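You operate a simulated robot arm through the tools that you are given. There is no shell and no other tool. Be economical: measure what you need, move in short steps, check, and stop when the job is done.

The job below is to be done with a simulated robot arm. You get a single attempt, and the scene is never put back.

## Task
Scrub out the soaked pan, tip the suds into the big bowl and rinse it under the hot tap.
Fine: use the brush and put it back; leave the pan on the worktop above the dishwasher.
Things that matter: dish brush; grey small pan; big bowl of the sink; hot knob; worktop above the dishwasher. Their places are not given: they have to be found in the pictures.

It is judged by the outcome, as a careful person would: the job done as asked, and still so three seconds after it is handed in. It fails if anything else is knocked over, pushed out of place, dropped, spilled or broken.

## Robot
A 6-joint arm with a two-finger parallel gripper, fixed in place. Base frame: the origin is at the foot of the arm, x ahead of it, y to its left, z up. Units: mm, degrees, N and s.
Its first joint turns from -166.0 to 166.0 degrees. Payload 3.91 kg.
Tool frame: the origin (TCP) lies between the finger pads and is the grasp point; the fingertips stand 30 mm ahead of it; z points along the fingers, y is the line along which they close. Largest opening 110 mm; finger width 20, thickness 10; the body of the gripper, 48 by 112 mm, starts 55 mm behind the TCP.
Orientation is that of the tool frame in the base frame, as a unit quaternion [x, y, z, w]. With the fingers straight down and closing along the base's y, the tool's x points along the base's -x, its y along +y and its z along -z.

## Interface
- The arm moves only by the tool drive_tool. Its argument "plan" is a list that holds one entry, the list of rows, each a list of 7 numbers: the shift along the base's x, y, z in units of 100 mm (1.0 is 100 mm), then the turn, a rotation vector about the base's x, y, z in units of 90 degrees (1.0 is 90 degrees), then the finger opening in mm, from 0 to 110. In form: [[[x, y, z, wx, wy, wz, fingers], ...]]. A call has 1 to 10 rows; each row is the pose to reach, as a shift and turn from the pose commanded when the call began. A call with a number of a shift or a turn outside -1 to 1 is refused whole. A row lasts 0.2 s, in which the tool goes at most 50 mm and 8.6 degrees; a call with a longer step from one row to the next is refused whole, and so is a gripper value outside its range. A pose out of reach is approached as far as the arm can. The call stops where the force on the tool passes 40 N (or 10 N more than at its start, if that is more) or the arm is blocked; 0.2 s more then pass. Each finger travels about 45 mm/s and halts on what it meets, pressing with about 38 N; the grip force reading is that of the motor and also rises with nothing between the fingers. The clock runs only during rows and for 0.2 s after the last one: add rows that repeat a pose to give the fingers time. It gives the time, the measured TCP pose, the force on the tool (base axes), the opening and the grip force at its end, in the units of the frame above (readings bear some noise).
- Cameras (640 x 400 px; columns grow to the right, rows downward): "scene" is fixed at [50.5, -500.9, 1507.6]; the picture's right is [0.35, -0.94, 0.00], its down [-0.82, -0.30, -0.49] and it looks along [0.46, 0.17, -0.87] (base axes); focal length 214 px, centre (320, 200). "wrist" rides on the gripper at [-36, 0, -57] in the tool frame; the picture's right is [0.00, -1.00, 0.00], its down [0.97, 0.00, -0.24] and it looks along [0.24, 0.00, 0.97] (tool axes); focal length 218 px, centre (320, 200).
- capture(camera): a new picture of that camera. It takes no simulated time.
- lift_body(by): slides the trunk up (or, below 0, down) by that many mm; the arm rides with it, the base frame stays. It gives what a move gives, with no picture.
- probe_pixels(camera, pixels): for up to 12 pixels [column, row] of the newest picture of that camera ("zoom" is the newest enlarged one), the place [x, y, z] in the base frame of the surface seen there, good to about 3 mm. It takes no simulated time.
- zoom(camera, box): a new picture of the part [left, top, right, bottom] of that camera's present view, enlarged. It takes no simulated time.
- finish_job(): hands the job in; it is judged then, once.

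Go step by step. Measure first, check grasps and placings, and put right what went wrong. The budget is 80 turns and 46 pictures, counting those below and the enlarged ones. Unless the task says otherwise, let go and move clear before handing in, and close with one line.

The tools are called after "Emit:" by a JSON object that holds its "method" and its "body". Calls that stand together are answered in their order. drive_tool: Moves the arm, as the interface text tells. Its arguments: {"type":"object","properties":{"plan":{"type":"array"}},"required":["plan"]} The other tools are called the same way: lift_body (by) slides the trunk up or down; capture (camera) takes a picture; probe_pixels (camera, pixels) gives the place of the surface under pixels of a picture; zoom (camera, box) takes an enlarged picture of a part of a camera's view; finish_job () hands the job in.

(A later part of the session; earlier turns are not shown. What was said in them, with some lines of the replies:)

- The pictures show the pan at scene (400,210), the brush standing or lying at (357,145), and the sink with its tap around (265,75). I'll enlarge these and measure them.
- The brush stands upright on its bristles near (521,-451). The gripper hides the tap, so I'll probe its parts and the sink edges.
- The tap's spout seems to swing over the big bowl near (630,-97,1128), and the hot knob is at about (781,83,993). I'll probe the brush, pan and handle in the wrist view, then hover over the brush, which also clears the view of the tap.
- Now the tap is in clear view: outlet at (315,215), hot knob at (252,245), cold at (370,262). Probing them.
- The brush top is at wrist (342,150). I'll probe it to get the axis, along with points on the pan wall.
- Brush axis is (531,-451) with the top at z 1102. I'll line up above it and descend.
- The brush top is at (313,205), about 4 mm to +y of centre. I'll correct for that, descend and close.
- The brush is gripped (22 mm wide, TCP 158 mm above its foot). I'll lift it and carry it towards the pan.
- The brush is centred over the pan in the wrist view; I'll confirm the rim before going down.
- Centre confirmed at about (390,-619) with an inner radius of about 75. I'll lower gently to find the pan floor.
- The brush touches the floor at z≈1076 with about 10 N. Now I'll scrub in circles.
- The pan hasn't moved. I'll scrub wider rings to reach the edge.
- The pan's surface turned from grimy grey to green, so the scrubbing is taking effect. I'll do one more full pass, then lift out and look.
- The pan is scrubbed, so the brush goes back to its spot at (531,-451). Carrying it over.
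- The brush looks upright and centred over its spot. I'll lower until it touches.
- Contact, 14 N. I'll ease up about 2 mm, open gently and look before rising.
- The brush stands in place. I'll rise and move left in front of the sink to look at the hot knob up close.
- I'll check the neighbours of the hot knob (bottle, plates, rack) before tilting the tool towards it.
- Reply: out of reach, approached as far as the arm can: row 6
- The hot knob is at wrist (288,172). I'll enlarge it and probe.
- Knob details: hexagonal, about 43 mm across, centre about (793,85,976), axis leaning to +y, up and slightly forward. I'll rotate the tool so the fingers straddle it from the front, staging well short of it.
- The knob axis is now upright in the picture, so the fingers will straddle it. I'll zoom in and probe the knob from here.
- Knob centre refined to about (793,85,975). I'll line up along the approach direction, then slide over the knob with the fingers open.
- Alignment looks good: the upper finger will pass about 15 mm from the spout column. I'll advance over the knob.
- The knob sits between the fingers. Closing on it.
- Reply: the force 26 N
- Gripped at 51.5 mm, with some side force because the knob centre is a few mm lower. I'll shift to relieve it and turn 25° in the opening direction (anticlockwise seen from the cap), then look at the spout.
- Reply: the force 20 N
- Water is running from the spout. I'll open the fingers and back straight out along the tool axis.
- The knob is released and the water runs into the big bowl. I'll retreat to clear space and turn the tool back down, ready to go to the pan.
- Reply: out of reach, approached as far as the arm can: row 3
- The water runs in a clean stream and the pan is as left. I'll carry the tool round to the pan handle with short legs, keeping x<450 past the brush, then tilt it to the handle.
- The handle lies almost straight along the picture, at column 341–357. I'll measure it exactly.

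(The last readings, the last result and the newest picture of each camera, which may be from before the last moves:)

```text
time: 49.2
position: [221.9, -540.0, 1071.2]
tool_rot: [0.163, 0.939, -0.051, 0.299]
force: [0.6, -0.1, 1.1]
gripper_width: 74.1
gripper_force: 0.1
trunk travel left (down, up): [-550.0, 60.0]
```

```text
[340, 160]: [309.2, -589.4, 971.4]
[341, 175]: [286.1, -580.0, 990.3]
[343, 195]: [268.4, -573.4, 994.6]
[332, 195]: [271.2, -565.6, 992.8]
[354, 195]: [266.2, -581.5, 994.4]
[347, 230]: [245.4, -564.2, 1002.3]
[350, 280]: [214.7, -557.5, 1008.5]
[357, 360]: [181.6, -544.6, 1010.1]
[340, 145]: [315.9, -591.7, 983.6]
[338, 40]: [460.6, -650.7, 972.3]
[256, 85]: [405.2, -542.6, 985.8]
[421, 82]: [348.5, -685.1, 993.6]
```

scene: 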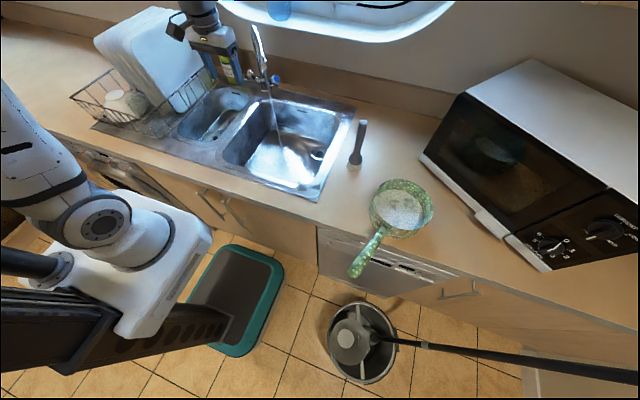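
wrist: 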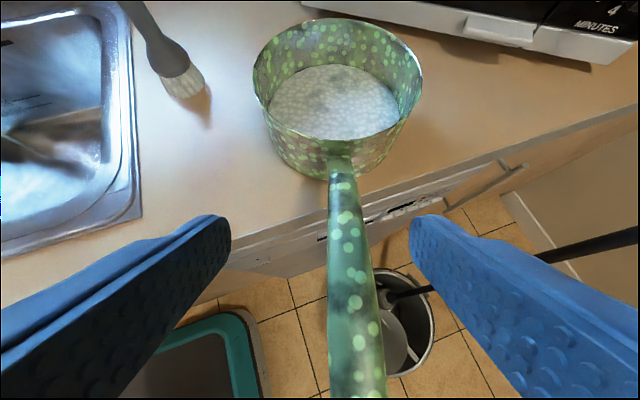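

Handle centre near the pan is about (279,-577,981) and about 20 mm wide. I'll shift sideways, descend along the finger direction and close.

Emit:
{"method": "drive_tool", "body": {"plan": [[[0, -0.18, 0, 0, 0, 0, 74], [0.2, -0.25, -0.32, 0, 0, 0, 74], [0.4, -0.31, -0.62, 0, 0, 0, 74], [0.57, -0.37, -0.9, 0, 0, 0, 74], [0.57, -0.37, -0.9, 0, 0, 0, 74]]]}}

Emit:
{"method": "capture", "body": {"camera": "wrist"}}

```text
time: 50.4
position: [276.8, -575.5, 982.5]
tool_rot: [0.162, 0.939, -0.05, 0.299]
force: [-0.1, 0.9, 0.1]
gripper_width: 74.1
gripper_force: 0.0
trunk travel left (down, up): [-550.0, 60.0]
```

```text
14 pictures are left
```

wrist: 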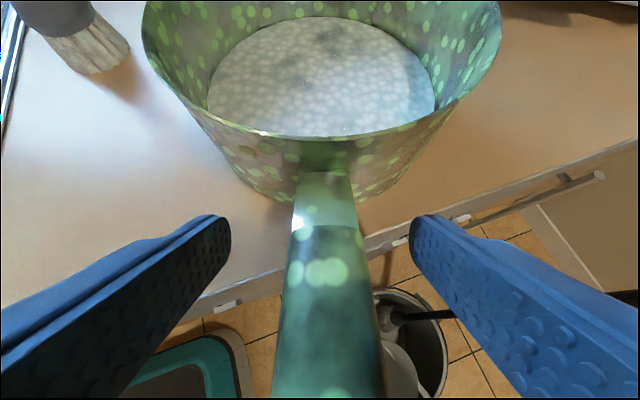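

Well centred on the handle. I'll close, then test-lift by 15 mm.

Emit:
{"method": "drive_tool", "body": {"plan": [[[0, 0, 0, 0, 0, 0, 50], [0, 0, 0, 0, 0, 0, 30], [0, 0, 0, 0, 0, 0, 0], [0, 0, 0, 0, 0, 0, 0], [0, 0, 0, 0, 0, 0, 0], [0, 0, 0, 0, 0, 0, 0], [0, 0, 0.08, 0, 0, 0, 0], [0, 0, 0.15, 0, 0, 0, 0], [0, 0, 0.15, 0, 0, 0, 0]]]}}

Emit:
{"method": "zoom", "body": {"camera": "scene", "box": [320, 130, 460, 290]}}

Emit:
{"method": "capture", "body": {"camera": "wrist"}}

```text
time: 52.4
position: [277.7, -576.0, 996.4]
tool_rot: [0.163, 0.94, -0.049, 0.297]
force: [0.1, -0.4, -10.5]
gripper_width: 23.5
gripper_force: 37.9
trunk travel left (down, up): [-550.0, 60.0]
```

```text
2.50 times, centred on (390, 210) of scene
```

zoom: 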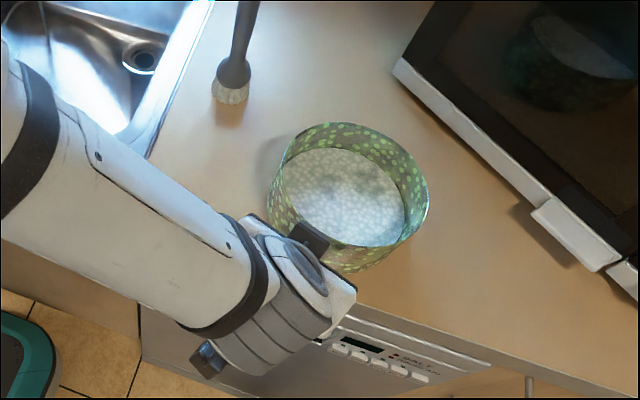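

```text
12 pictures are left
```

wrist: 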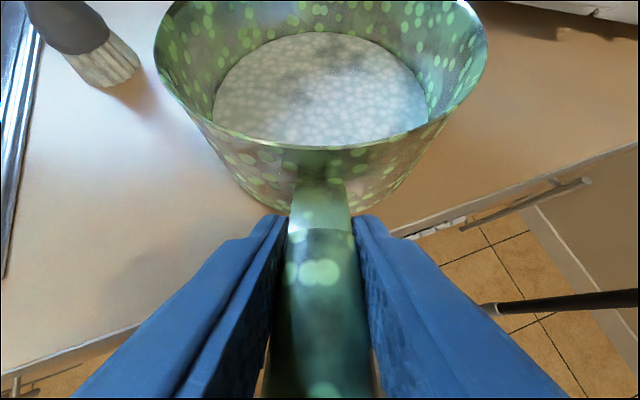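

The pan is lifting (10.5 N). I'll check its tilt by probing the rim.

Emit:
{"method": "probe_pixels", "body": {"camera": "wrist", "pixels": [[320, 149], [155, 50], [487, 52], [200, 5], [440, 5], [320, 100], [320, 40]]}}

Emit:
{"method": "drive_tool", "body": {"plan": [[[0, 0, 0.15, 0, 0, 0, 0], [0, 0, 0.35, 0, 0, 0, 0], [0, 0, 0.35, 0, 0, 0, 0], [0, 0, 0.35, 0, 0, 0, 0]]]}}

Emit:
{"method": "capture", "body": {"camera": "wrist"}}

Emit:
{"method": "probe_pixels", "body": {"camera": "wrist", "pixels": [[320, 149], [155, 50], [487, 52], [200, 5], [440, 5], [320, 100], [320, 40], [320, 160]]}}

```text
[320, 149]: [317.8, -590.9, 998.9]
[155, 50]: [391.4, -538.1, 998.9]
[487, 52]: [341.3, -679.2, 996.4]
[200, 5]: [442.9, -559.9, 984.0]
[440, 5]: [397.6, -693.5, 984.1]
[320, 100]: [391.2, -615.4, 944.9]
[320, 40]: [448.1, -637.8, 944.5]
```

```text
time: 53.4
position: [277.8, -575.8, 1030.6]
tool_rot: [0.164, 0.939, -0.051, 0.299]
force: [-0.5, -0.6, -12.2]
gripper_width: 23.4
gripper_force: 39.1
trunk travel left (down, up): [-550.0, 60.0]
```

```text
11 pictures are left
```

wrist: 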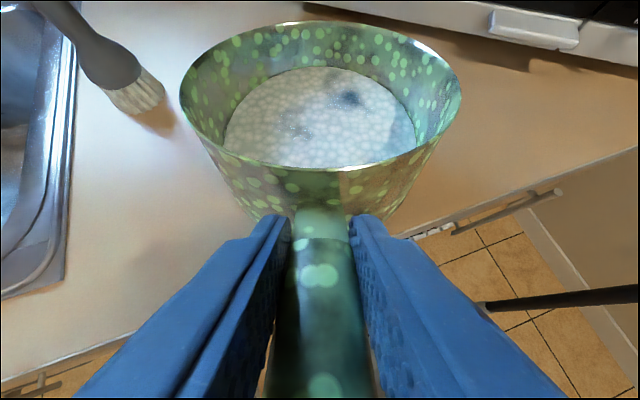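

```text
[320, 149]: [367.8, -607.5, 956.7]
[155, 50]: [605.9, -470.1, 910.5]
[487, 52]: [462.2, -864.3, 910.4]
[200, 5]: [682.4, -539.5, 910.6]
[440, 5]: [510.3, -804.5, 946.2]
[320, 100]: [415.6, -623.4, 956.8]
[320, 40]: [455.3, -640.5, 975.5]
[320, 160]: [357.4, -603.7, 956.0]
```

The pan has drooped as it cleared the worktop. I'll measure how much.

Emit:
{"method": "probe_pixels", "body": {"camera": "wrist", "pixels": [[320, 170], [320, 23], [181, 95], [460, 100], [310, 215], [318, 275], [320, 385]]}}

```text
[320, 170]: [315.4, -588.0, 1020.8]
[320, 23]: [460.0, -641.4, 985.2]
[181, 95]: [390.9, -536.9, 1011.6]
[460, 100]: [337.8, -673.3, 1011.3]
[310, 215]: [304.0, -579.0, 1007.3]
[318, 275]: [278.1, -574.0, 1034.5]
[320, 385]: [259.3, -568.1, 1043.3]
```

A 13° droop, with the suds still 29 mm below the low rim. I'll pitch the tool up to level the pan gently, wait, and see whether the grip holds.

Emit:
{"method": "drive_tool", "body": {"plan": [[[0, 0, 0.02, -0.016, -0.045, 0, 0], [0, 0, 0.04, -0.033, -0.09, 0, 0], [0, 0, 0.06, -0.049, -0.136, 0, 0], [0, 0, 0.08, -0.06, -0.167, 0, 0], [0, 0, 0.08, -0.06, -0.167, 0, 0], [0, 0, 0.08, -0.06, -0.167, 0, 0], [0, 0, 0.08, -0.06, -0.167, 0, 0], [0, 0, 0.08, -0.06, -0.167, 0, 0]]]}}

Emit:
{"method": "capture", "body": {"camera": "wrist"}}

Emit:
{"method": "probe_pixels", "body": {"camera": "wrist", "pixels": [[320, 168], [320, 170], [320, 172], [320, 174], [320, 178], [320, 23], [320, 26], [320, 30], [320, 34], [320, 120], [320, 182], [320, 186]]}}

```text
time: 55.2
position: [277.9, -575.6, 1040.2]
tool_rot: [0.155, 0.889, -0.073, 0.425]
force: [-1.1, 0.6, -11.9]
gripper_width: 22.8
gripper_force: 38.3
trunk travel left (down, up): [-550.0, 60.0]
```

```text
10 pictures are left
```

wrist: 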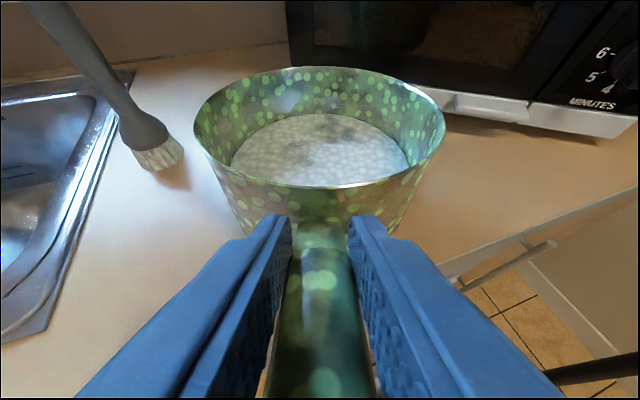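

```text
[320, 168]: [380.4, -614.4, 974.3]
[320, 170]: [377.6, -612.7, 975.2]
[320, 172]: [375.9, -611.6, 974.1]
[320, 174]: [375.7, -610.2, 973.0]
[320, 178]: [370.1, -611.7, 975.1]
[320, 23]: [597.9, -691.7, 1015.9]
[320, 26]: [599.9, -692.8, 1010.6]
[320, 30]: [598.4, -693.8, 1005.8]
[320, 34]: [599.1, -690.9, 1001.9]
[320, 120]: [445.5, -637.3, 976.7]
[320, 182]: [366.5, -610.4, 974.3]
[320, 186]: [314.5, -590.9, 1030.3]
```

Checking the far rim.

Emit:
{"method": "probe_pixels", "body": {"camera": "wrist", "pixels": [[320, 67], [320, 70], [320, 74], [194, 125], [445, 128]]}}

```text
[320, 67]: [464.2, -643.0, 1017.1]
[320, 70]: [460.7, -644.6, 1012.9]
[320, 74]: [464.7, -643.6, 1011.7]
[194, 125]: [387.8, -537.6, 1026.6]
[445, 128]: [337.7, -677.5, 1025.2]
```

The tilt is only 5° now. Any further slip will be stopped by the handle coming up under the palm. I'll carry the pan slowly left, clear of the brush, yawing it towards the sink.

Emit:
{"method": "drive_tool", "body": {"plan": [[[-0.01, 0.08, 0.04, 0, 0, 0.03, 0], [-0.03, 0.22, 0.08, 0, 0, 0.07, 0], [-0.05, 0.38, 0.12, 0, 0, 0.111, 0], [-0.07, 0.54, 0.16, 0, 0, 0.155, 0], [-0.09, 0.68, 0.2, 0, 0, 0.195, 0], [-0.1, 0.76, 0.2, 0, 0, 0.222, 0]]]}}

Emit:
{"method": "drive_tool", "body": {"plan": [[[0.02, 0.08, 0, 0, 0, 0.03, 0], [0.06, 0.2, 0, 0, 0, 0.07, 0], [0.1, 0.35, 0, 0, 0, 0.111, 0], [0.15, 0.5, 0, 0, 0, 0.155, 0], [0.19, 0.63, 0, 0, 0, 0.195, 0], [0.22, 0.7, 0, 0, 0, 0.222, 0]]]}}

Emit:
{"method": "capture", "body": {"camera": "wrist"}}

```text
time: 56.6
position: [269.1, -500.3, 1059.2]
tool_rot: [-0.002, 0.902, 0.002, 0.432]
force: [-0.3, -0.2, -11.7]
gripper_width: 22.6
gripper_force: 38.0
trunk travel left (down, up): [-550.0, 60.0]
```

```text
time: 58.0
position: [290.5, -431.3, 1060.1]
tool_rot: [-0.159, 0.888, 0.078, 0.425]
force: [-0.4, -0.6, -11.6]
gripper_width: 23.0
gripper_force: 38.3
trunk travel left (down, up): [-550.0, 60.0]
```

```text
9 pictures are left
```

wrist: 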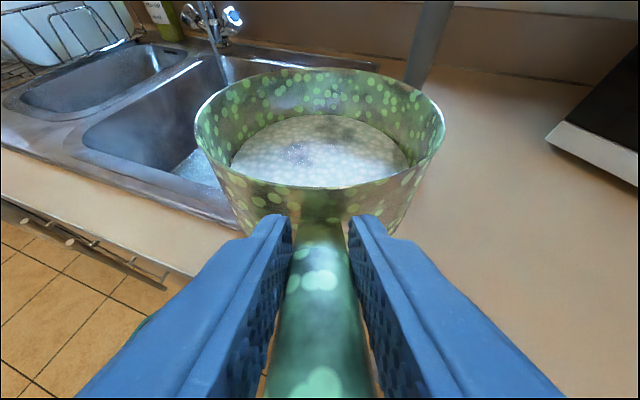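

The pan is steady and unchanged. I'll continue over the middle of the big bowl.

Emit:
{"method": "drive_tool", "body": {"plan": [[[0.05, 0.08, 0.03, 0, 0, 0.03, 0], [0.12, 0.18, 0.06, 0, 0, 0.07, 0], [0.2, 0.3, 0.1, 0, 0, 0.111, 0], [0.28, 0.42, 0.14, 0, 0, 0.155, 0], [0.36, 0.54, 0.18, 0, 0, 0.195, 0], [0.4, 0.6, 0.2, 0, 0, 0.222, 0]]]}}

Emit:
{"method": "drive_tool", "body": {"plan": [[[0.1, 0.05, 0, 0, 0, 0.01, 0], [0.25, 0.15, 0, 0, 0, 0.02, 0], [0.42, 0.28, 0, 0, 0, 0.03, 0], [0.6, 0.4, 0, 0, 0, 0.045, 0], [0.76, 0.5, 0, 0, 0, 0.055, 0], [0.86, 0.56, 0, 0, 0, 0.055, 0]]]}}

Emit:
{"method": "drive_tool", "body": {"plan": [[[0.1, 0.06, 0, 0, 0, 0, 0], [0.3, 0.2, 0, 0, 0, 0, 0], [0.5, 0.36, 0, 0, 0, 0, 0], [0.62, 0.45, 0, 0, 0, 0, 0], [0.66, 0.48, 0, 0, 0, 0, 0], [0.66, 0.48, 0, 0, 0, 0, 0]]]}}

Emit:
{"method": "capture", "body": {"camera": "scene"}}

```text
time: 59.4
position: [330.7, -371.5, 1077.9]
tool_rot: [-0.31, 0.847, 0.149, 0.405]
force: [0.5, -0.6, -12.0]
gripper_width: 22.7
gripper_force: 38.1
trunk travel left (down, up): [-550.0, 60.0]
```

```text
time: 60.8
position: [418.2, -315.9, 1079.1]
tool_rot: [-0.347, 0.833, 0.167, 0.398]
force: [-0.2, -0.3, -10.5]
gripper_width: 22.6
gripper_force: 37.3
trunk travel left (down, up): [-550.0, 60.0]
```

```text
time: 62.2
position: [484.2, -266.3, 1077.5]
tool_rot: [-0.347, 0.832, 0.168, 0.399]
force: [0.0, 0.4, -11.8]
gripper_width: 23.0
gripper_force: 38.2
trunk travel left (down, up): [-550.0, 60.0]
```

```text
8 pictures are left
```

scene: 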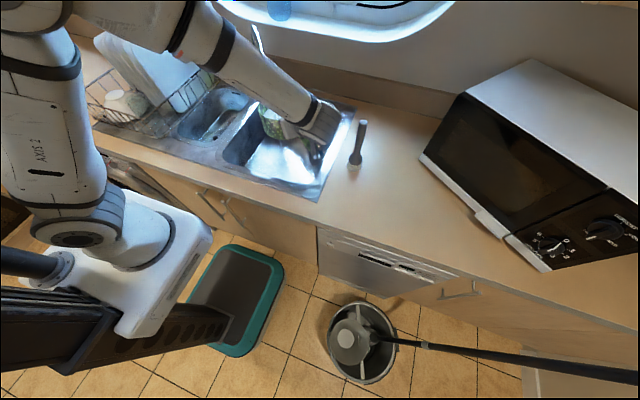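

The pan is over the big bowl. I'll roll it about the handle axis towards the bowl's front left to pour, in two stages.

Emit:
{"method": "drive_tool", "body": {"plan": [[[0, 0, 0, -0.045, -0.0455, 0, 0], [0, 0, 0, -0.1, -0.101, 0, 0], [0, 0, 0, -0.16, -0.162, 0, 0], [0, 0, 0, -0.22, -0.222, 0, 0], [0, 0, 0, -0.28, -0.283, 0, 0], [0, 0, 0, -0.34, -0.343, 0, 0], [0, 0, 0, -0.4, -0.404, 0, 0], [0, 0, 0, -0.46, -0.464, 0, 0], [0, 0, 0, -0.52, -0.525, 0, 0], [0, 0, 0, -0.56, -0.566, 0, 0]]]}}

Emit:
{"method": "capture", "body": {"camera": "wrist"}}

```text
time: 64.4
position: [553.0, -279.9, 1347.3]
tool_rot: [-0.517, 0.633, -0.29, 0.498]
force: [-1.4, 1.4, -9.7]
gripper_width: 23.1
gripper_force: 38.0
out of reach, approached as far as the arm can: row 5, 6, 7, 8, 9, 10
trunk travel left (down, up): [-550.0, 60.0]
```

```text
7 pictures are left
```

wrist: 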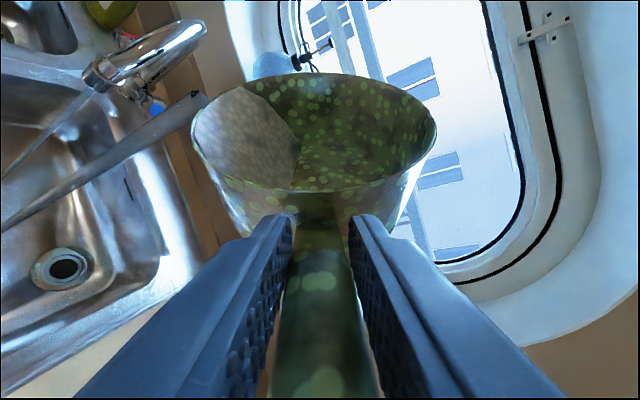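

The roll pushed the arm out of its comfortable range, so the tool rose to z≈1347. It is still over the big bowl, and the suds are pouring in from the left lip. Lowering the trunk keeps the joint pose and brings the pan back down, so I'll do that.

Emit:
{"method": "lift_body", "body": {"by": -200}}

Emit:
{"method": "capture", "body": {"camera": "scene"}}

```text
time: 66.6
position: [553.5, -283.8, 1146.0]
tool_rot: [-0.515, 0.634, -0.29, 0.499]
force: [1.1, -0.3, -8.2]
gripper_width: 22.9
gripper_force: 38.4
trunk travel left (down, up): [-350.0, 260.0]
```

```text
6 pictures are left
```

scene: 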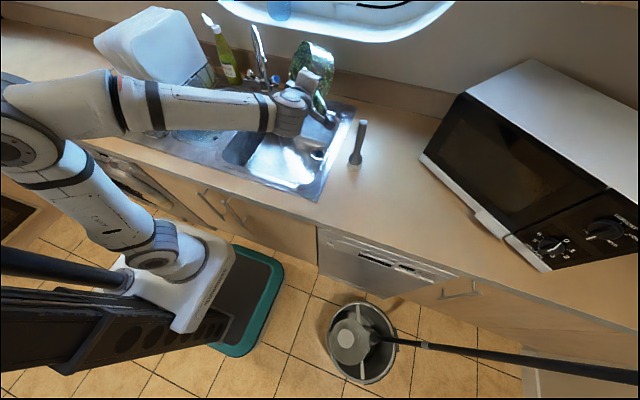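

The pan is still over the bowl and now weighs 8 N, so most of the suds are out. I'll continue the roll a little and check the response.

Emit:
{"method": "drive_tool", "body": {"plan": [[[0, 0, 0, -0.03, -0.03, 0, 0], [0, 0, 0, -0.08, -0.08, 0, 0], [0, 0, 0, -0.13, -0.131, 0, 0]]]}}

```text
time: 67.4
position: [569.7, -282.9, 1218.6]
tool_rot: [-0.53, 0.589, -0.353, 0.498]
force: [-0.4, 0.2, -7.3]
gripper_width: 22.5
gripper_force: 37.8
out of reach, approached as far as the arm can: row 1, 2, 3
trunk travel left (down, up): [-350.0, 260.0]
```

The roll is limited by how folded the arm is, and it gets freer as the tool sits higher above the shoulder. I'll lower the trunk more, then raise the tool while rolling.

Emit:
{"method": "lift_body", "body": {"by": -150}}

Emit:
{"method": "drive_tool", "body": {"plan": [[[0, 0, 0.2, 0, 0, 0, 0], [0, 0, 0.4, -0.03, -0.03, 0, 0], [0, 0, 0.6, -0.09, -0.09, 0, 0], [0, 0, 0.8, -0.15, -0.15, 0, 0], [0, 0, 1.0, -0.2, -0.2, 0, 0], [0, 0, 1.0, -0.26, -0.26, 0, 0], [0, 0, 1.0, -0.32, -0.32, 0, 0]]]}}

```text
time: 69.1
position: [569.5, -283.4, 1070.1]
tool_rot: [-0.529, 0.589, -0.354, 0.498]
force: [0.2, 0.5, -8.4]
gripper_width: 22.8
gripper_force: 37.8
trunk travel left (down, up): [-200.0, 410.0]
```

```text
time: 70.7
position: [632.3, -278.9, 1351.8]
tool_rot: [0.547, -0.369, 0.582, -0.476]
force: [-0.6, 0.7, -6.9]
gripper_width: 22.7
gripper_force: 38.3
out of reach, approached as far as the arm can: row 3, 4, 5, 6, 7
trunk travel left (down, up): [-200.0, 410.0]
```

The roll is now past 100°, with weight down to 6.9 N, so the pan has emptied into the bowl. I'll unroll it while backing off towards the front of the bowl.

Emit:
{"method": "drive_tool", "body": {"plan": [[[0, 0, 0, 0, 0, 0, 0], [0, 0, 0, 0, 0, 0, 0], [-0.05, 0, 0, 0.06, 0.06, 0, 0], [-0.15, 0, 0, 0.125, 0.126, 0, 0], [-0.25, 0, 0, 0.19, 0.191, 0, 0], [-0.35, 0, 0, 0.255, 0.257, 0, 0], [-0.45, 0, 0, 0.32, 0.322, 0, 0], [-0.55, 0, 0, 0.385, 0.388, 0, 0], [-0.65, 0, 0, 0.45, 0.453, 0, 0], [-0.75, 0, 0, 0.51, 0.514, 0, 0]]]}}

Emit:
{"method": "drive_tool", "body": {"plan": [[[0, 0, -0.1, 0.04, 0.04, 0, 0], [-0.1, 0, -0.2, 0.1, 0.1, 0, 0], [-0.2, 0, -0.4, 0.16, 0.16, 0, 0], [-0.3, 0, -0.6, 0.21, 0.21, 0, 0], [-0.3, 0, -0.8, 0.26, 0.26, 0, 0], [-0.3, 0, -0.8, 0.28, 0.28, 0, 0]]]}}

Emit:
{"method": "capture", "body": {"camera": "wrist"}}

```text
time: 72.9
position: [532.2, -263.5, 1299.0]
tool_rot: [-0.507, 0.701, -0.169, 0.471]
force: [1.0, -2.7, -8.4]
gripper_width: 22.8
gripper_force: 38.4
out of reach, approached as far as the arm can: row 6, 7, 8, 9, 10
trunk travel left (down, up): [-200.0, 410.0]
```

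```text
time: 74.3
position: [501.9, -262.0, 1219.7]
tool_rot: [-0.419, 0.805, 0.1, 0.408]
force: [-0.3, -0.3, -6.9]
gripper_width: 22.6
gripper_force: 38.6
trunk travel left (down, up): [-200.0, 410.0]
```

```text
5 pictures are left
```

wrist: 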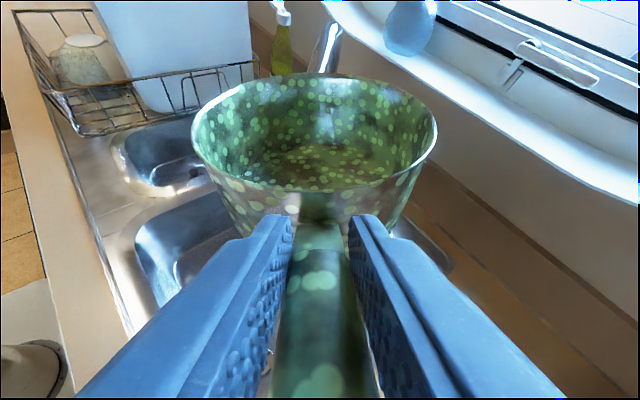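

The pan is empty. I'll measure where its rim is relative to the tool before putting it under the stream.

Emit:
{"method": "probe_pixels", "body": {"camera": "wrist", "pixels": [[193, 140], [435, 142], [320, 186], [320, 188], [318, 76], [318, 79], [322, 165], [327, 48]]}}

```text
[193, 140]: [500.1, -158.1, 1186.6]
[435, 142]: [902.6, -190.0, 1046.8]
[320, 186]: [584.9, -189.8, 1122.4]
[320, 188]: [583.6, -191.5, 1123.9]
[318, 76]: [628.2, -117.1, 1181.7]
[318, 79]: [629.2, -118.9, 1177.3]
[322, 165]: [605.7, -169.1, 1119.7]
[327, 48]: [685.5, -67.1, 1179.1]
```

The rim centre sits about (75,87) from the TCP. I'll level the pan, back off from the spout, descend below the outlet and slide under the stream.

Emit:
{"method": "drive_tool", "body": {"plan": [[[-0.1, -0.1, 0, 0.03, 0.03, 0, 0], [-0.2, -0.2, 0, 0.06, 0.06, 0, 0], [-0.2, -0.2, -0.25, 0.082, 0.082, 0, 0], [-0.2, -0.2, -0.5, 0.082, 0.082, 0, 0], [-0.2, -0.2, -0.75, 0.082, 0.082, 0, 0], [-0.2, -0.2, -1.0, 0.082, 0.082, 0, 0], [-0.2, -0.2, -1.0, 0.082, 0.082, 0, 0]]]}}

Emit:
{"method": "drive_tool", "body": {"plan": [[[0, 0, -0.2, 0, 0, 0, 0], [0, 0, -0.4, 0, 0, 0, 0], [0, 0, -0.5, 0, 0, 0, 0], [0.2, 0.2, -0.5, 0, 0, 0, 0], [0.4, 0.45, -0.5, 0, 0, 0, 0], [0.6, 0.7, -0.5, 0, 0, 0, 0], [0.75, 0.9, -0.5, 0, 0, 0, 0], [0.8, 0.98, -0.5, 0, 0, 0, 0], [0.8, 0.98, -0.5, 0, 0, 0, 0]]]}}

Emit:
{"method": "capture", "body": {"camera": "wrist"}}

```text
time: 75.9
position: [479.6, -281.0, 1117.6]
tool_rot: [-0.385, 0.822, 0.177, 0.381]
force: [0.3, -0.5, -6.8]
gripper_width: 23.0
gripper_force: 38.0
out of reach, approached as far as the arm can: row 2
trunk travel left (down, up): [-200.0, 410.0]
```

```text
time: 77.9
position: [561.5, -183.6, 1071.3]
tool_rot: [-0.385, 0.821, 0.178, 0.381]
force: [0.2, 0.7, -7.6]
gripper_width: 22.9
gripper_force: 37.8
trunk travel left (down, up): [-200.0, 410.0]
```

```text
4 pictures are left
```

wrist: 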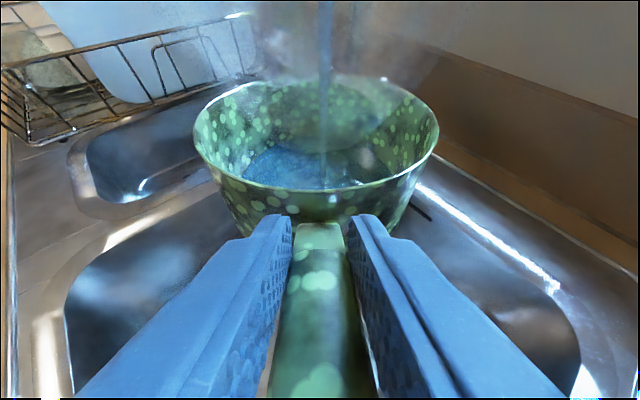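

The hot stream (steam visible) falls right into the pan at (325,185). I'll hold briefly, then check the weight.

Emit:
{"method": "drive_tool", "body": {"plan": [[[0, 0, 0, 0, 0, 0, 0], [0.05, 0, 0, 0, 0, 0, 0], [0.05, -0.05, 0, 0, 0, 0, 0], [-0.05, -0.05, 0, 0, 0, 0, 0], [-0.05, 0.05, 0, 0, 0, 0, 0], [0, 0, 0, 0, 0, 0, 0], [0, 0, 0, 0, 0, 0, 0]]]}}

```text
time: 79.5
position: [560.5, -183.7, 1070.4]
tool_rot: [-0.386, 0.821, 0.178, 0.38]
force: [-0.7, -0.6, -8.5]
gripper_width: 22.8
gripper_force: 38.1
trunk travel left (down, up): [-200.0, 410.0]
```

It is rinsing fine (8.5 N). I'll rinse two seconds more, then back out from under the spout and rise.

Emit:
{"method": "drive_tool", "body": {"plan": [[[0, 0, 0, 0, 0, 0, 0], [0.08, 0, 0, 0, 0, 0, 0], [0.08, 0.08, 0, 0, 0, 0, 0], [-0.08, 0.08, 0, 0, 0, 0, 0], [-0.08, -0.08, 0, 0, 0, 0, 0], [0.08, -0.08, 0, 0, 0, 0, 0], [0.08, 0.08, 0, 0, 0, 0, 0], [-0.08, 0.08, 0, 0, 0, 0, 0], [-0.08, -0.08, 0, 0, 0, 0, 0], [0, 0, 0, 0, 0, 0, 0]]]}}

Emit:
{"method": "drive_tool", "body": {"plan": [[[-0.1, -0.15, 0, 0, 0, 0, 0], [-0.25, -0.4, 0, 0, 0, 0, 0], [-0.45, -0.65, 0, 0, 0, 0, 0], [-0.6, -0.9, 0, 0, 0, 0, 0], [-0.7, -1.0, 0, 0, 0, 0, 0], [-0.7, -1.0, 0.25, 0, 0, 0, 0], [-0.7, -1.0, 0.5, 0, 0, 0, 0], [-0.7, -1.0, 0.8, 0, 0, 0, 0], [-0.7, -1.0, 1.0, 0, 0, 0, 0]]]}}

Emit:
{"method": "drive_tool", "body": {"plan": [[[0.1, 0, 0.2, 0, 0, 0, 0], [0.3, 0, 0.4, 0, 0, 0, 0], [0.5, 0, 0.6, 0, 0, 0, 0], [0.7, 0, 0.8, 0, 0, 0, 0], [0.9, 0, 1.0, 0, 0, 0, 0], [0.95, 0, 1.0, 0, 0, 0, 0]]]}}

```text
time: 81.7
position: [560.1, -184.9, 1068.9]
tool_rot: [-0.385, 0.822, 0.178, 0.381]
force: [1.4, -0.7, -9.0]
gripper_width: 22.6
gripper_force: 38.1
trunk travel left (down, up): [-200.0, 410.0]
```

```text
time: 83.7
position: [490.5, -284.8, 1168.3]
tool_rot: [-0.385, 0.822, 0.179, 0.38]
force: [0.3, 0.0, -10.1]
gripper_width: 22.7
gripper_force: 37.8
trunk travel left (down, up): [-200.0, 410.0]
```

```text
time: 85.1
position: [545.5, -243.9, 1203.8]
tool_rot: [-0.385, 0.822, 0.178, 0.381]
force: [-0.5, 0.3, -10.4]
gripper_width: 22.7
gripper_force: 38.0
out of reach, approached as far as the arm can: row 2, 3, 4, 5, 6
trunk travel left (down, up): [-200.0, 410.0]
```

The arm hit its outward limit and the pan is now uncomfortably near the spout. I'll go straight back the way it came to (490,-285).

Emit:
{"method": "drive_tool", "body": {"plan": [[[-0.1, -0.08, 0, 0, 0, 0, 0], [-0.3, -0.22, -0.1, 0, 0, 0, 0], [-0.5, -0.38, -0.25, 0, 0, 0, 0], [-0.55, -0.41, -0.3, 0, 0, 0, 0], [-0.55, -0.41, -0.3, 0, 0, 0, 0]]]}}

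```text
time: 86.3
position: [488.0, -282.6, 1169.7]
tool_rot: [-0.385, 0.822, 0.177, 0.382]
force: [-1.2, -0.2, -9.5]
gripper_width: 22.6
gripper_force: 37.6
trunk travel left (down, up): [-200.0, 410.0]
```

Back clear at (488,-283,1170). Now I'll roll to tip the rinse water into the bowl, in stages.

Emit:
{"method": "drive_tool", "body": {"plan": [[[0, 0, 0, -0.04, -0.042, 0, 0], [0, 0, 0, -0.09, -0.096, 0, 0], [0, 0, 0, -0.145, -0.155, 0, 0], [0, 0, 0, -0.2, -0.215, 0, 0], [0, 0, 0, -0.255, -0.275, 0, 0], [0, 0, 0, -0.31, -0.335, 0, 0], [0, 0, 0, -0.365, -0.393, 0, 0]]]}}

```text
time: 87.9
position: [488.4, -283.6, 1168.9]
tool_rot: [-0.512, 0.684, -0.182, 0.486]
force: [-0.4, -0.1, -9.6]
gripper_width: 22.7
gripper_force: 38.2
trunk travel left (down, up): [-200.0, 410.0]
```

The roll is at 48° with no drift. I'll continue with a slight rise.

Emit:
{"method": "drive_tool", "body": {"plan": [[[0.05, 0, 0.05, -0.05, -0.054, 0, 0], [0.1, 0, 0.15, -0.105, -0.113, 0, 0], [0.2, 0, 0.25, -0.16, -0.173, 0, 0], [0.3, 0, 0.4, -0.215, -0.232, 0, 0], [0.4, 0, 0.6, -0.27, -0.291, 0, 0], [0.5, 0, 0.8, -0.325, -0.35, 0, 0], [0.5, 0, 0.9, -0.38, -0.41, 0, 0], [0.5, 0, 1.0, -0.43, -0.464, 0, 0], [0.5, 0, 1.0, -0.43, -0.464, 0, 0]]]}}

Emit:
{"method": "capture", "body": {"camera": "scene"}}

```text
time: 89.9
position: [556.1, -292.7, 1358.0]
tool_rot: [0.545, -0.374, 0.558, -0.502]
force: [0.5, -0.7, -5.8]
gripper_width: 22.8
gripper_force: 37.8
out of reach, approached as far as the arm can: row 6, 7, 8, 9
trunk travel left (down, up): [-200.0, 410.0]
```

```text
3 pictures are left
```

scene: 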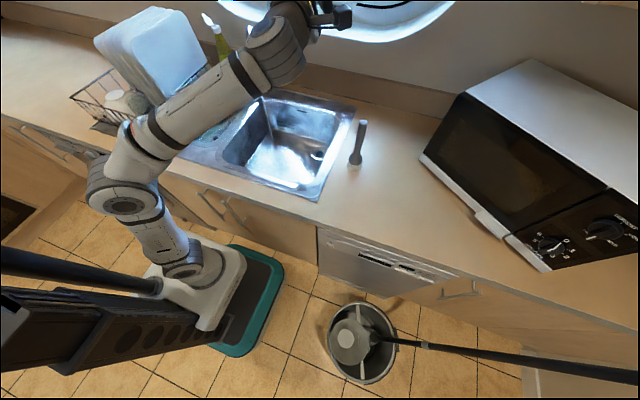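

The pan is empty again (about 6 N) and the worktop looks dry. I'll hold to drip, then unroll and descend.

Emit:
{"method": "drive_tool", "body": {"plan": [[[0, 0, 0, 0, 0, 0, 0], [0, 0, 0, 0, 0, 0, 0], [0, 0, 0, 0, 0, 0, 0], [-0.05, 0, -0.1, 0.05, 0.054, 0, 0], [-0.15, 0, -0.25, 0.11, 0.119, 0, 0], [-0.25, 0, -0.45, 0.17, 0.183, 0, 0], [-0.35, 0, -0.65, 0.23, 0.248, 0, 0], [-0.45, 0.05, -0.85, 0.29, 0.313, 0, 0], [-0.55, 0.08, -1.0, 0.35, 0.377, 0, 0], [-0.6, 0.1, -1.0, 0.41, 0.442, 0, 0]]]}}

Emit:
{"method": "drive_tool", "body": {"plan": [[[0, 0, -0.1, 0.05, 0.054, 0, 0], [0, 0, -0.25, 0.1, 0.108, 0, 0], [0, 0, -0.4, 0.16, 0.172, 0, 0], [0, 0, -0.6, 0.22, 0.237, 0, 0], [0, 0, -0.8, 0.28, 0.302, 0, 0], [0, 0, -0.9, 0.335, 0.361, 0, 0], [0, 0, -0.9, 0.37, 0.399, 0, 0], [0, 0, -0.9, 0.37, 0.399, 0, 0]]]}}

```text
time: 92.1
position: [495.4, -281.3, 1260.3]
tool_rot: [-0.515, 0.674, -0.2, 0.49]
force: [-0.5, -0.6, -6.2]
gripper_width: 22.9
gripper_force: 37.8
trunk travel left (down, up): [-200.0, 410.0]
```

```text
time: 93.9
position: [497.3, -283.5, 1169.4]
tool_rot: [-0.392, 0.819, 0.164, 0.386]
force: [0.8, -1.0, -6.6]
gripper_width: 22.6
gripper_force: 37.8
trunk travel left (down, up): [-200.0, 410.0]
```

Level and empty at (497,-283,1169). I'll retrace the route to the worktop above the dishwasher.

Emit:
{"method": "drive_tool", "body": {"plan": [[[-0.1, -0.04, -0.15, 0, 0, 0, 0], [-0.25, -0.1, -0.35, 0, 0, 0, 0], [-0.42, -0.18, -0.55, 0, 0, -0.02, 0], [-0.6, -0.25, -0.75, 0, 0, -0.04, 0], [-0.76, -0.32, -0.88, 0, 0, -0.055, 0], [-0.8, -0.33, -0.9, 0, 0, -0.055, 0]]]}}

Emit:
{"method": "drive_tool", "body": {"plan": [[[-0.15, -0.1, 0, 0, 0, 0, 0], [-0.4, -0.25, 0, 0, 0, 0, 0], [-0.65, -0.42, 0, 0, 0, 0, 0], [-0.84, -0.54, 0, 0, 0, 0, 0], [-0.87, -0.55, 0, 0, 0, 0, 0]]]}}

Emit:
{"method": "drive_tool", "body": {"plan": [[[-0.05, -0.08, 0, 0, 0, -0.03, 0], [-0.12, -0.18, 0, 0, 0, -0.07, 0], [-0.2, -0.3, 0, 0, 0, -0.111, 0], [-0.28, -0.42, 0, 0, 0, -0.155, 0], [-0.36, -0.54, 0, 0, 0, -0.195, 0], [-0.4, -0.6, 0, 0, 0, -0.222, 0]]]}}

Emit:
{"method": "drive_tool", "body": {"plan": [[[-0.02, -0.08, 0, 0, 0, -0.03, 0], [-0.06, -0.2, 0, 0, 0, -0.07, 0], [-0.1, -0.35, 0, 0, 0, -0.111, 0], [-0.15, -0.5, 0, 0, 0, -0.155, 0], [-0.19, -0.63, 0, 0, 0, -0.195, 0], [-0.22, -0.7, 0, 0, 0, -0.222, 0]]]}}

```text
time: 95.3
position: [416.9, -315.0, 1079.4]
tool_rot: [-0.356, 0.835, 0.146, 0.393]
force: [-0.1, -0.7, -6.7]
gripper_width: 23.0
gripper_force: 37.8
trunk travel left (down, up): [-200.0, 410.0]
```

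```text
time: 96.5
position: [329.2, -370.1, 1079.0]
tool_rot: [-0.357, 0.835, 0.146, 0.393]
force: [-0.3, 0.1, -6.6]
gripper_width: 22.7
gripper_force: 37.8
trunk travel left (down, up): [-200.0, 410.0]
```

```text
time: 97.9
position: [289.3, -430.3, 1079.3]
tool_rot: [-0.206, 0.884, 0.076, 0.413]
force: [-0.4, 0.0, -7.1]
gripper_width: 22.5
gripper_force: 37.8
trunk travel left (down, up): [-200.0, 410.0]
```

```text
time: 99.3
position: [267.1, -501.4, 1080.4]
tool_rot: [-0.048, 0.906, 0.003, 0.42]
force: [-0.2, 0.0, -7.0]
gripper_width: 22.7
gripper_force: 38.2
trunk travel left (down, up): [-200.0, 410.0]
```

One more leg back to the original spot, then a wrist picture to check level and height.

Emit:
{"method": "drive_tool", "body": {"plan": [[[0.01, -0.08, 0, 0, 0, -0.03, 0], [0.05, -0.22, -0.05, 0, 0, -0.08, 0], [0.1, -0.38, -0.1, 0, 0, -0.13, 0], [0.14, -0.54, -0.15, 0, 0, -0.185, 0], [0.18, -0.68, -0.2, 0, 0, -0.235, 0], [0.2, -0.76, -0.25, 0, 0, -0.27, 0], [0.2, -0.76, -0.25, 0, 0, -0.27, 0]]]}}

Emit:
{"method": "capture", "body": {"camera": "wrist"}}

Emit:
{"method": "probe_pixels", "body": {"camera": "wrist", "pixels": [[320, 180], [320, 184], [320, 188], [320, 68], [320, 71], [320, 75], [195, 125], [197, 130], [444, 128], [441, 132], [320, 150], [320, 192]]}}

```text
time: 100.9
position: [290.1, -577.0, 1055.8]
tool_rot: [0.143, 0.897, -0.084, 0.41]
force: [0.5, 0.0, -7.1]
gripper_width: 22.7
gripper_force: 38.1
trunk travel left (down, up): [-200.0, 410.0]
```

```text
2 pictures are left
```

wrist: 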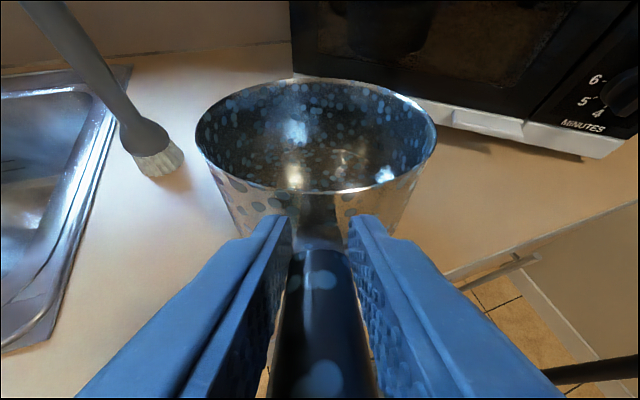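

```text
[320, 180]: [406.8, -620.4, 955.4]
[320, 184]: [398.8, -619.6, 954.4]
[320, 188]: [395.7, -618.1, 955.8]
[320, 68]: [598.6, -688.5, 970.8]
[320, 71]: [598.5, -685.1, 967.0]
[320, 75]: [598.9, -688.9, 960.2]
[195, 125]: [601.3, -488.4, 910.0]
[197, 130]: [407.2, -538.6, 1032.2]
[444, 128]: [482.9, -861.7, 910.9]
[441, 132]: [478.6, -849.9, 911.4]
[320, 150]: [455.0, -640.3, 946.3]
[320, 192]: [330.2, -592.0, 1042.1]
```

The pan now shows clean and shiny. I'll measure its remaining tilt.

Emit:
{"method": "probe_pixels", "body": {"camera": "wrist", "pixels": [[320, 79], [320, 81], [320, 83], [434, 140], [432, 145], [198, 135], [280, 170], [370, 172], [280, 150], [370, 150]]}}

```text
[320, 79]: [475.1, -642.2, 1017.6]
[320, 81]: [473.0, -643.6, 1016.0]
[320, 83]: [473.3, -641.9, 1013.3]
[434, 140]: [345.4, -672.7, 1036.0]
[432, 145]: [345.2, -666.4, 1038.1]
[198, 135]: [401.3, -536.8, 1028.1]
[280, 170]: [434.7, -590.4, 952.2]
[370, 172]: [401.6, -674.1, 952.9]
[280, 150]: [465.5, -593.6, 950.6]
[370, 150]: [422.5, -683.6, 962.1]
```

It tilts forward about 9° and sideways about 3°. I'll level it and lower to about 5 mm above the worktop, then ease down to contact.

Emit:
{"method": "drive_tool", "body": {"plan": [[[0, 0, 0, -0.002, -0.054, 0, 0], [0, 0, 0, -0.004, -0.108, 0, 0], [0, 0, -0.2, -0.004, -0.108, 0, 0], [0, 0, -0.4, -0.004, -0.108, 0, 0], [0, 0, -0.53, -0.004, -0.108, 0, 0], [0, 0, -0.53, -0.004, -0.108, 0, 0]]]}}

Emit:
{"method": "drive_tool", "body": {"plan": [[[0, 0, -0.03, 0, 0, 0, 0], [0, 0, -0.06, 0, 0, 0, 0], [0, 0, -0.06, 0, 0, 0, 0]]]}}

```text
time: 102.3
position: [287.2, -577.7, 1002.8]
tool_rot: [0.148, 0.858, -0.076, 0.486]
force: [-0.1, -0.3, -7.4]
gripper_width: 22.6
gripper_force: 38.1
trunk travel left (down, up): [-200.0, 410.0]
```

```text
time: 103.1
position: [288.5, -574.8, 998.5]
tool_rot: [0.148, 0.858, -0.077, 0.486]
force: [0.3, -0.7, -2.5]
gripper_width: 22.7
gripper_force: 37.8
trunk travel left (down, up): [-200.0, 410.0]
```

The pan is touching (weight reading down to 2.5 N). A little lower to set it flat.

Emit:
{"method": "drive_tool", "body": {"plan": [[[0, 0, -0.03, 0, 0, 0, 0], [0, 0, -0.05, 0, 0, 0, 0], [0, 0, -0.05, 0, 0, 0, 0]]]}}

```text
time: 103.9
position: [286.1, -574.5, 994.5]
tool_rot: [0.147, 0.857, -0.078, 0.488]
force: [-4.5, 3.3, 20.3]
gripper_width: 23.1
gripper_force: 38.0
trunk travel left (down, up): [-200.0, 410.0]
```

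Firmly seated. I'll relieve the pressure, open, and lift off along the finger direction.

Emit:
{"method": "drive_tool", "body": {"plan": [[[0, 0, 0.03, 0, 0, 0, 0], [0, 0, 0.03, 0, 0, 0, 26], [0, 0, 0.03, 0, 0, 0, 45], [0, 0, 0.03, 0, 0, 0, 74], [0, 0, 0.03, 0, 0, 0, 74], [0, 0, 0.03, 0, 0, 0, 74], [-0.05, 0.02, 0.3, 0, 0, 0, 74], [-0.1, 0.03, 0.6, 0, 0, 0, 74], [-0.15, 0.05, 0.95, 0, 0, 0, 74]]]}}

Emit:
{"method": "capture", "body": {"camera": "wrist"}}

Emit:
{"method": "probe_pixels", "body": {"camera": "wrist", "pixels": [[320, 100], [320, 200], [230, 150], [420, 150], [320, 150]]}}

```text
time: 105.9
position: [273.4, -568.6, 1086.8]
tool_rot: [0.149, 0.858, -0.077, 0.486]
force: [0.0, -0.1, -0.5]
gripper_width: 74.0
gripper_force: 0.1
trunk travel left (down, up): [-200.0, 410.0]
```

```text
1 pictures are left
```

wrist: 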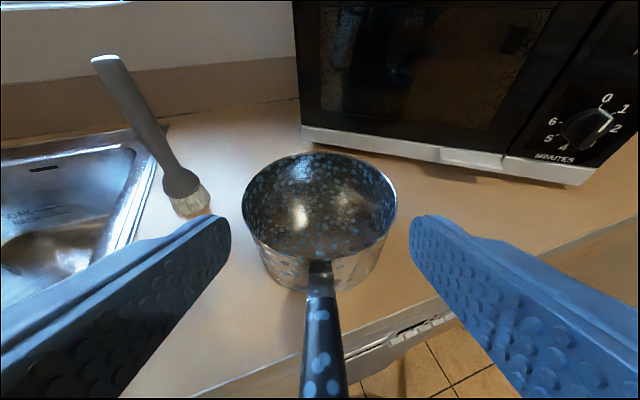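

```text
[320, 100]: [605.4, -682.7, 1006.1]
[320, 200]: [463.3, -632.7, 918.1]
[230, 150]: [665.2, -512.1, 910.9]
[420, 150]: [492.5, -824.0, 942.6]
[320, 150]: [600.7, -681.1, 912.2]
```

The clean pan stands on the worktop above the dishwasher and the brush is still in place. Next is shutting off the hot tap: raise the trunk back, turn the tool down and retrace the route.

Emit:
{"method": "lift_body", "body": {"by": 350}}

Emit:
{"method": "drive_tool", "body": {"plan": [[[0, 0.05, 0, 0.0129, 0.0812, 0.0249, 74], [0, 0.15, 0, 0.0258, 0.1625, 0.0498, 74], [0.05, 0.3, -0.15, 0.0386, 0.2437, 0.0746, 74], [0.1, 0.45, -0.3, 0.0515, 0.325, 0.0995, 74], [0.2, 0.6, -0.5, 0.0644, 0.4062, 0.1244, 74], [0.3, 0.75, -0.7, 0.0773, 0.4875, 0.1493, 74], [0.4, 0.9, -0.9, 0.0901, 0.5687, 0.1741, 74], [0.4, 1.0, -1.0, 0.103, 0.65, 0.199, 74], [0.4, 1.0, -1.0, 0.103, 0.65, 0.199, 74]]]}}

```text
time: 109.3
position: [273.3, -568.1, 1435.3]
tool_rot: [0.148, 0.858, -0.077, 0.486]
force: [-0.1, 0.3, -0.4]
gripper_width: 74.1
gripper_force: 0.0
trunk travel left (down, up): [-550.0, 60.0]
```

```text
time: 111.3
position: [312.7, -470.4, 1337.2]
tool_rot: [-0.001, 1.0, 0.002, -0.001]
force: [0.1, 0.6, -0.6]
gripper_width: 74.2
gripper_force: 0.0
trunk travel left (down, up): [-550.0, 60.0]
```

All went as planned. Moving on towards the tap along the known route.

Emit:
{"method": "drive_tool", "body": {"plan": [[[0.17, 0.33, -0.13, 0, 0, 0, 74], [0.34, 0.66, -0.26, 0, 0, 0, 74], [0.5, 1.0, -0.4, 0, 0, 0, 74]]]}}

Emit:
{"method": "drive_tool", "body": {"plan": [[[0.13, 0.33, -0.13, 0, 0, 0, 74], [0.26, 0.66, -0.26, 0, 0, 0, 74], [0.4, 1.0, -0.4, 0, 0, 0, 74]]]}}

Emit:
{"method": "drive_tool", "body": {"plan": [[[0.1, 0.33, -0.13, 0, 0, 0, 74], [0.2, 0.66, -0.26, 0, 0, 0, 74], [0.3, 1.0, -0.4, 0, 0, 0, 74]]]}}

Emit:
{"method": "drive_tool", "body": {"plan": [[[0.2, 0.25, -0.12, 0, 0, 0, 74], [0.45, 0.5, -0.25, 0, 0, 0, 74], [0.7, 0.75, -0.4, 0, 0, 0, 74], [0.92, 1.0, -0.55, 0, 0, 0, 74], [0.92, 1.0, -0.55, 0, 0, 0, 74]]]}}

```text
time: 112.1
position: [363.5, -367.8, 1297.2]
tool_rot: [0.0, 1.0, 0.001, 0.0]
force: [-0.3, 0.2, 0.4]
gripper_width: 74.2
gripper_force: 0.1
trunk travel left (down, up): [-550.0, 60.0]
```

```text
time: 112.9
position: [401.2, -268.3, 1256.3]
tool_rot: [0.0, 1.0, 0.001, 0.0]
force: [0.1, 0.2, -0.1]
gripper_width: 74.1
gripper_force: 0.0
trunk travel left (down, up): [-550.0, 60.0]
```

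```text
time: 113.7
position: [432.5, -168.1, 1213.9]
tool_rot: [0.001, 1.0, 0.001, 0.0]
force: [1.1, -0.2, -0.1]
gripper_width: 73.8
gripper_force: 0.0
trunk travel left (down, up): [-550.0, 60.0]
```

```text
time: 114.9
position: [527.4, -72.5, 1160.3]
tool_rot: [0.0, 1.0, 0.002, 0.001]
force: [0.1, 1.1, 0.6]
gripper_width: 74.2
gripper_force: 0.1
trunk travel left (down, up): [-550.0, 60.0]
```

At (527,-72,1160). Pitching the tool forward as before.

Emit:
{"method": "drive_tool", "body": {"plan": [[[0, 0.3, 0, 0, 0, 0, 74], [0.11, 0.4, -0.06, 0, -0.0878, 0, 74], [0.23, 0.5, -0.12, 0, -0.1755, 0, 74], [0.35, 0.6, -0.18, 0, -0.2633, 0, 74], [0.47, 0.7, -0.24, 0, -0.351, 0, 74], [0.58, 0.8, -0.3, 0, -0.4388, 0, 74], [0.7, 0.9, -0.36, 0, -0.5265, 0, 74], [0.81, 1.0, -0.42, 0, -0.6143, 0, 74], [0.92, 1.0, -0.48, 0, -0.702, 0, 74], [0.92, 1.0, -0.48, 0, -0.702, 0, 74]]]}}

```text
time: 117.1
position: [618.0, 29.6, 1112.8]
tool_rot: [-0.001, 0.852, 0.001, 0.524]
force: [-0.3, -0.2, -0.1]
gripper_width: 74.0
gripper_force: 0.1
out of reach, approached as far as the arm can: row 7
trunk travel left (down, up): [-550.0, 60.0]
```

On the known pose. Now I'll roll back to the knob-gripping orientation at the stand-off point.

Emit:
{"method": "drive_tool", "body": {"plan": [[[0, 0.05, -0.05, -0.0663, -0.0058, 0.0561, 74], [0.05, 0.1, -0.1, -0.1326, -0.0116, 0.1122, 74], [0.1, 0.14, -0.15, -0.1989, -0.0174, 0.1683, 74], [0.15, 0.16, -0.2, -0.2652, -0.0232, 0.2244, 74], [0.2, 0.18, -0.3, -0.3315, -0.029, 0.2805, 74], [0.3, 0.2, -0.4, -0.3978, -0.0348, 0.3366, 74], [0.4, 0.22, -0.5, -0.4641, -0.0406, 0.3927, 74], [0.55, 0.25, -0.6, -0.5304, -0.0464, 0.4488, 74], [0.72, 0.27, -0.72, -0.5967, -0.0522, 0.5049, 74], [0.908, 0.3, -0.883, -0.663, -0.058, 0.561, 74]]]}}

```text
time: 119.3
position: [711.0, 58.9, 1024.9]
tool_rot: [-0.601, 0.637, -0.197, 0.441]
force: [-0.2, 0.5, 0.3]
gripper_width: 73.8
gripper_force: 0.0
trunk travel left (down, up): [-550.0, 60.0]
```

Exactly at the earlier stand-off. I'll advance over the knob and close.

Emit:
{"method": "drive_tool", "body": {"plan": [[[0.2, 0.07, -0.133, 0, 0, 0, 74], [0.4, 0.14, -0.267, 0, 0, 0, 74], [0.6, 0.2, -0.4, 0, 0, 0, 74], [0.8, 0.265, -0.535, 0, 0, 0, 74], [0.8, 0.265, -0.535, 0, 0, 0, 74], [0.8, 0.265, -0.535, 0, 0, 0, 55], [0.8, 0.265, -0.535, 0, 0, 0, 40], [0.8, 0.265, -0.535, 0, 0, 0, 20], [0.8, 0.265, -0.535, 0, 0, 0, 20]]]}}

```text
time: 121.3
position: [789.9, 86.9, 973.3]
tool_rot: [-0.599, 0.639, -0.196, 0.441]
force: [7.6, -0.3, 6.4]
gripper_width: 50.7
gripper_force: 44.9
trunk travel left (down, up): [-550.0, 60.0]
```

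Gripped at 50.7 mm as before. Now I'll turn back clockwise by slightly more than I opened it.

Emit:
{"method": "drive_tool", "body": {"plan": [[[0, 0, 0, 0.011, -0.0445, -0.0306, 20], [0, 0, 0, 0.022, -0.089, -0.061, 20], [0, 0, 0, 0.033, -0.1335, -0.092, 20], [0, 0, 0, 0.044, -0.178, -0.122, 20], [0, 0, 0, 0.055, -0.2225, -0.153, 20], [0, 0, 0, 0.062, -0.25, -0.172, 20], [0, 0, 0, 0.062, -0.25, -0.172, 20]]]}}

```text
time: 122.9
position: [787.7, 85.6, 970.8]
tool_rot: [-0.437, 0.625, -0.334, 0.554]
force: [3.4, -13.9, 1.1]
gripper_width: 51.0
gripper_force: 45.4
trunk travel left (down, up): [-550.0, 60.0]
```

The knob is back at (slightly past) its original angle. I'll spend the last picture on checking the stream.

Emit:
{"method": "zoom", "body": {"camera": "scene", "box": [200, 20, 360, 140]}}

```text
3.33 times, centred on (280, 80) of scene
```

zoom: 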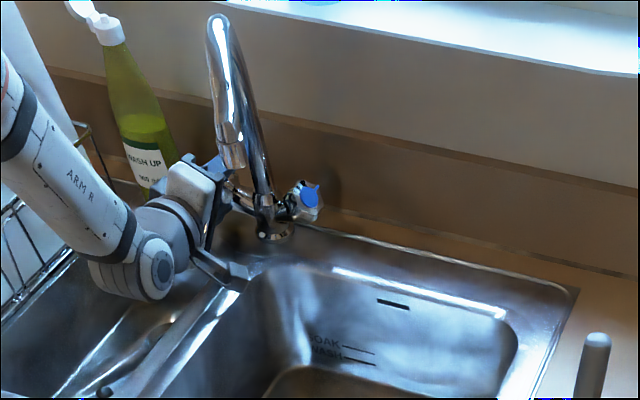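

The water is off, but the spout outlet at (232,158) is further left than before (it was at about (262,150)). I'll measure it.

Emit:
{"method": "probe_pixels", "body": {"camera": "zoom", "pixels": [[233, 160], [230, 130], [222, 80], [217, 30], [258, 150], [265, 200], [308, 195], [150, 130]]}}

```text
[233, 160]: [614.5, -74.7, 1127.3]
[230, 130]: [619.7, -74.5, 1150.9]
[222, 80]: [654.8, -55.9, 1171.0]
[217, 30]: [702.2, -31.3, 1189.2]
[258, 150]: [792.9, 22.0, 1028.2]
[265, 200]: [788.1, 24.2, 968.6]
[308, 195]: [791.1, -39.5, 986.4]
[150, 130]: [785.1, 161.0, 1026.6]
```

The hot tap is shut, but the spout has swivelled about 8° (outlet 32 mm towards +y), probably brushed by the pan. I'll release the knob, back out, then nudge the spout back gently with closed fingers.

Emit:
{"method": "drive_tool", "body": {"plan": [[[0, 0, 0, 0, 0, 0, 60], [0, 0, 0, 0, 0, 0, 74], [0, 0, 0, 0, 0, 0, 74], [-0.25, -0.017, 0.04, 0, 0, 0, 74], [-0.5, -0.034, 0.083, 0, 0, 0, 74], [-0.75, -0.05, 0.124, 0, 0, 0, 74], [-0.98, -0.065, 0.162, 0, 0, 0, 74]]]}}

Emit:
{"method": "drive_tool", "body": {"plan": [[[-0.3, 0, 0.2, 0, 0, 0, 50], [-0.6, 0, 0.4, 0, 0, 0, 20], [-0.9, 0, 0.6, 0, 0, 0, 0], [-0.9, 0, 0.9, 0, 0, 0, 0], [-0.9, 0, 0.9, 0, 0, 0, 0], [-0.9, 0, 0.9, 0, 0, 0, 0]]]}}

```text
time: 124.5
position: [689.1, 80.5, 991.2]
tool_rot: [-0.437, 0.623, -0.335, 0.555]
force: [0.6, -0.3, -0.1]
gripper_width: 73.8
gripper_force: 0.0
trunk travel left (down, up): [-550.0, 60.0]
```

```text
time: 125.9
position: [600.4, 84.5, 1078.6]
tool_rot: [-0.438, 0.623, -0.334, 0.555]
force: [-0.1, -0.3, -0.1]
gripper_width: 0.0
gripper_force: 38.0
trunk travel left (down, up): [-550.0, 60.0]
```

Closed fingers are at (600,84,1079). I'll rise to nozzle height and come up beside it.

Emit:
{"method": "drive_tool", "body": {"plan": [[[0, 0, 0.3, 0, 0, 0, 0], [0, 0, 0.58, 0, 0, 0, 0], [0, -0.35, 0.58, 0, 0, 0, 0], [0, -0.7, 0.58, 0, 0, 0, 0], [0, -1.0, 0.58, 0, 0, 0, 0], [0, -1.0, 0.58, 0, 0, 0, 0]]]}}

Emit:
{"method": "drive_tool", "body": {"plan": [[[0, -0.08, 0, 0, 0, 0, 0], [0, -0.16, 0, 0, 0, 0, 0], [0, -0.24, 0, 0, 0, 0, 0], [0, -0.3, 0, 0, 0, 0, 0], [0, -0.36, 0, 0, 0, 0, 0]]]}}

```text
time: 127.3
position: [596.8, -20.6, 1136.4]
tool_rot: [-0.437, 0.623, -0.336, 0.555]
force: [-0.5, 0.4, -0.4]
gripper_width: 0.0
gripper_force: 37.6
trunk travel left (down, up): [-550.0, 60.0]
```

```text
time: 128.5
position: [599.1, -54.0, 1136.6]
tool_rot: [-0.438, 0.624, -0.334, 0.554]
force: [-0.7, -0.4, -0.2]
gripper_width: 0.0
gripper_force: 38.0
trunk travel left (down, up): [-550.0, 60.0]
```

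No notable force yet at y=-54. Continuing slowly to y≈-78.

Emit:
{"method": "drive_tool", "body": {"plan": [[[0, -0.06, 0, 0, 0, 0, 0], [0, -0.12, 0, 0, 0, 0, 0], [0, -0.18, 0, 0, 0, 0, 0], [0, -0.23, 0, 0, 0, 0, 0]]]}}

```text
time: 129.5
position: [598.9, -76.9, 1135.8]
tool_rot: [-0.437, 0.624, -0.335, 0.555]
force: [-0.4, -1.0, -0.6]
gripper_width: 0.0
gripper_force: 37.8
trunk travel left (down, up): [-550.0, 60.0]
```

The spout moves freely and by geometry the nozzle should be back near its original line. I'll withdraw straight back, clear of everything.

Emit:
{"method": "drive_tool", "body": {"plan": [[[-0.3, 0, 0, 0, 0, 0, 0], [-0.6, 0, 0, 0, 0, 0, 0], [-0.9, 0, 0.1, 0, 0, 0, 0], [-0.9, 0, 0.3, 0, 0, 0, 0], [-0.9, 0, 0.3, 0, 0, 0, 0]]]}}

```text
time: 130.7
position: [530.3, -83.5, 1171.5]
tool_rot: [-0.437, 0.624, -0.335, 0.555]
force: [-0.4, 0.9, -0.7]
gripper_width: 0.0
gripper_force: 38.3
out of reach, approached as far as the arm can: row 3, 4, 5
trunk travel left (down, up): [-550.0, 60.0]
```

The arm is clear: it holds nothing and touches nothing. The pan is clean on the worktop, the brush is back and the tap is off, so I'm handing in.

Emit:
{"method": "finish_job", "body": {}}

```text
The job is handed in.
```

I scrubbed the pan with the brush, tipped the suds into the big bowl, rinsed it under the hot tap and left it empty on the worktop above the dishwasher. The brush is back standing in its spot and the hot tap is off. The tap's spout got knocked round about 8° on the way; I pushed it back, but had no pictures left to check it.
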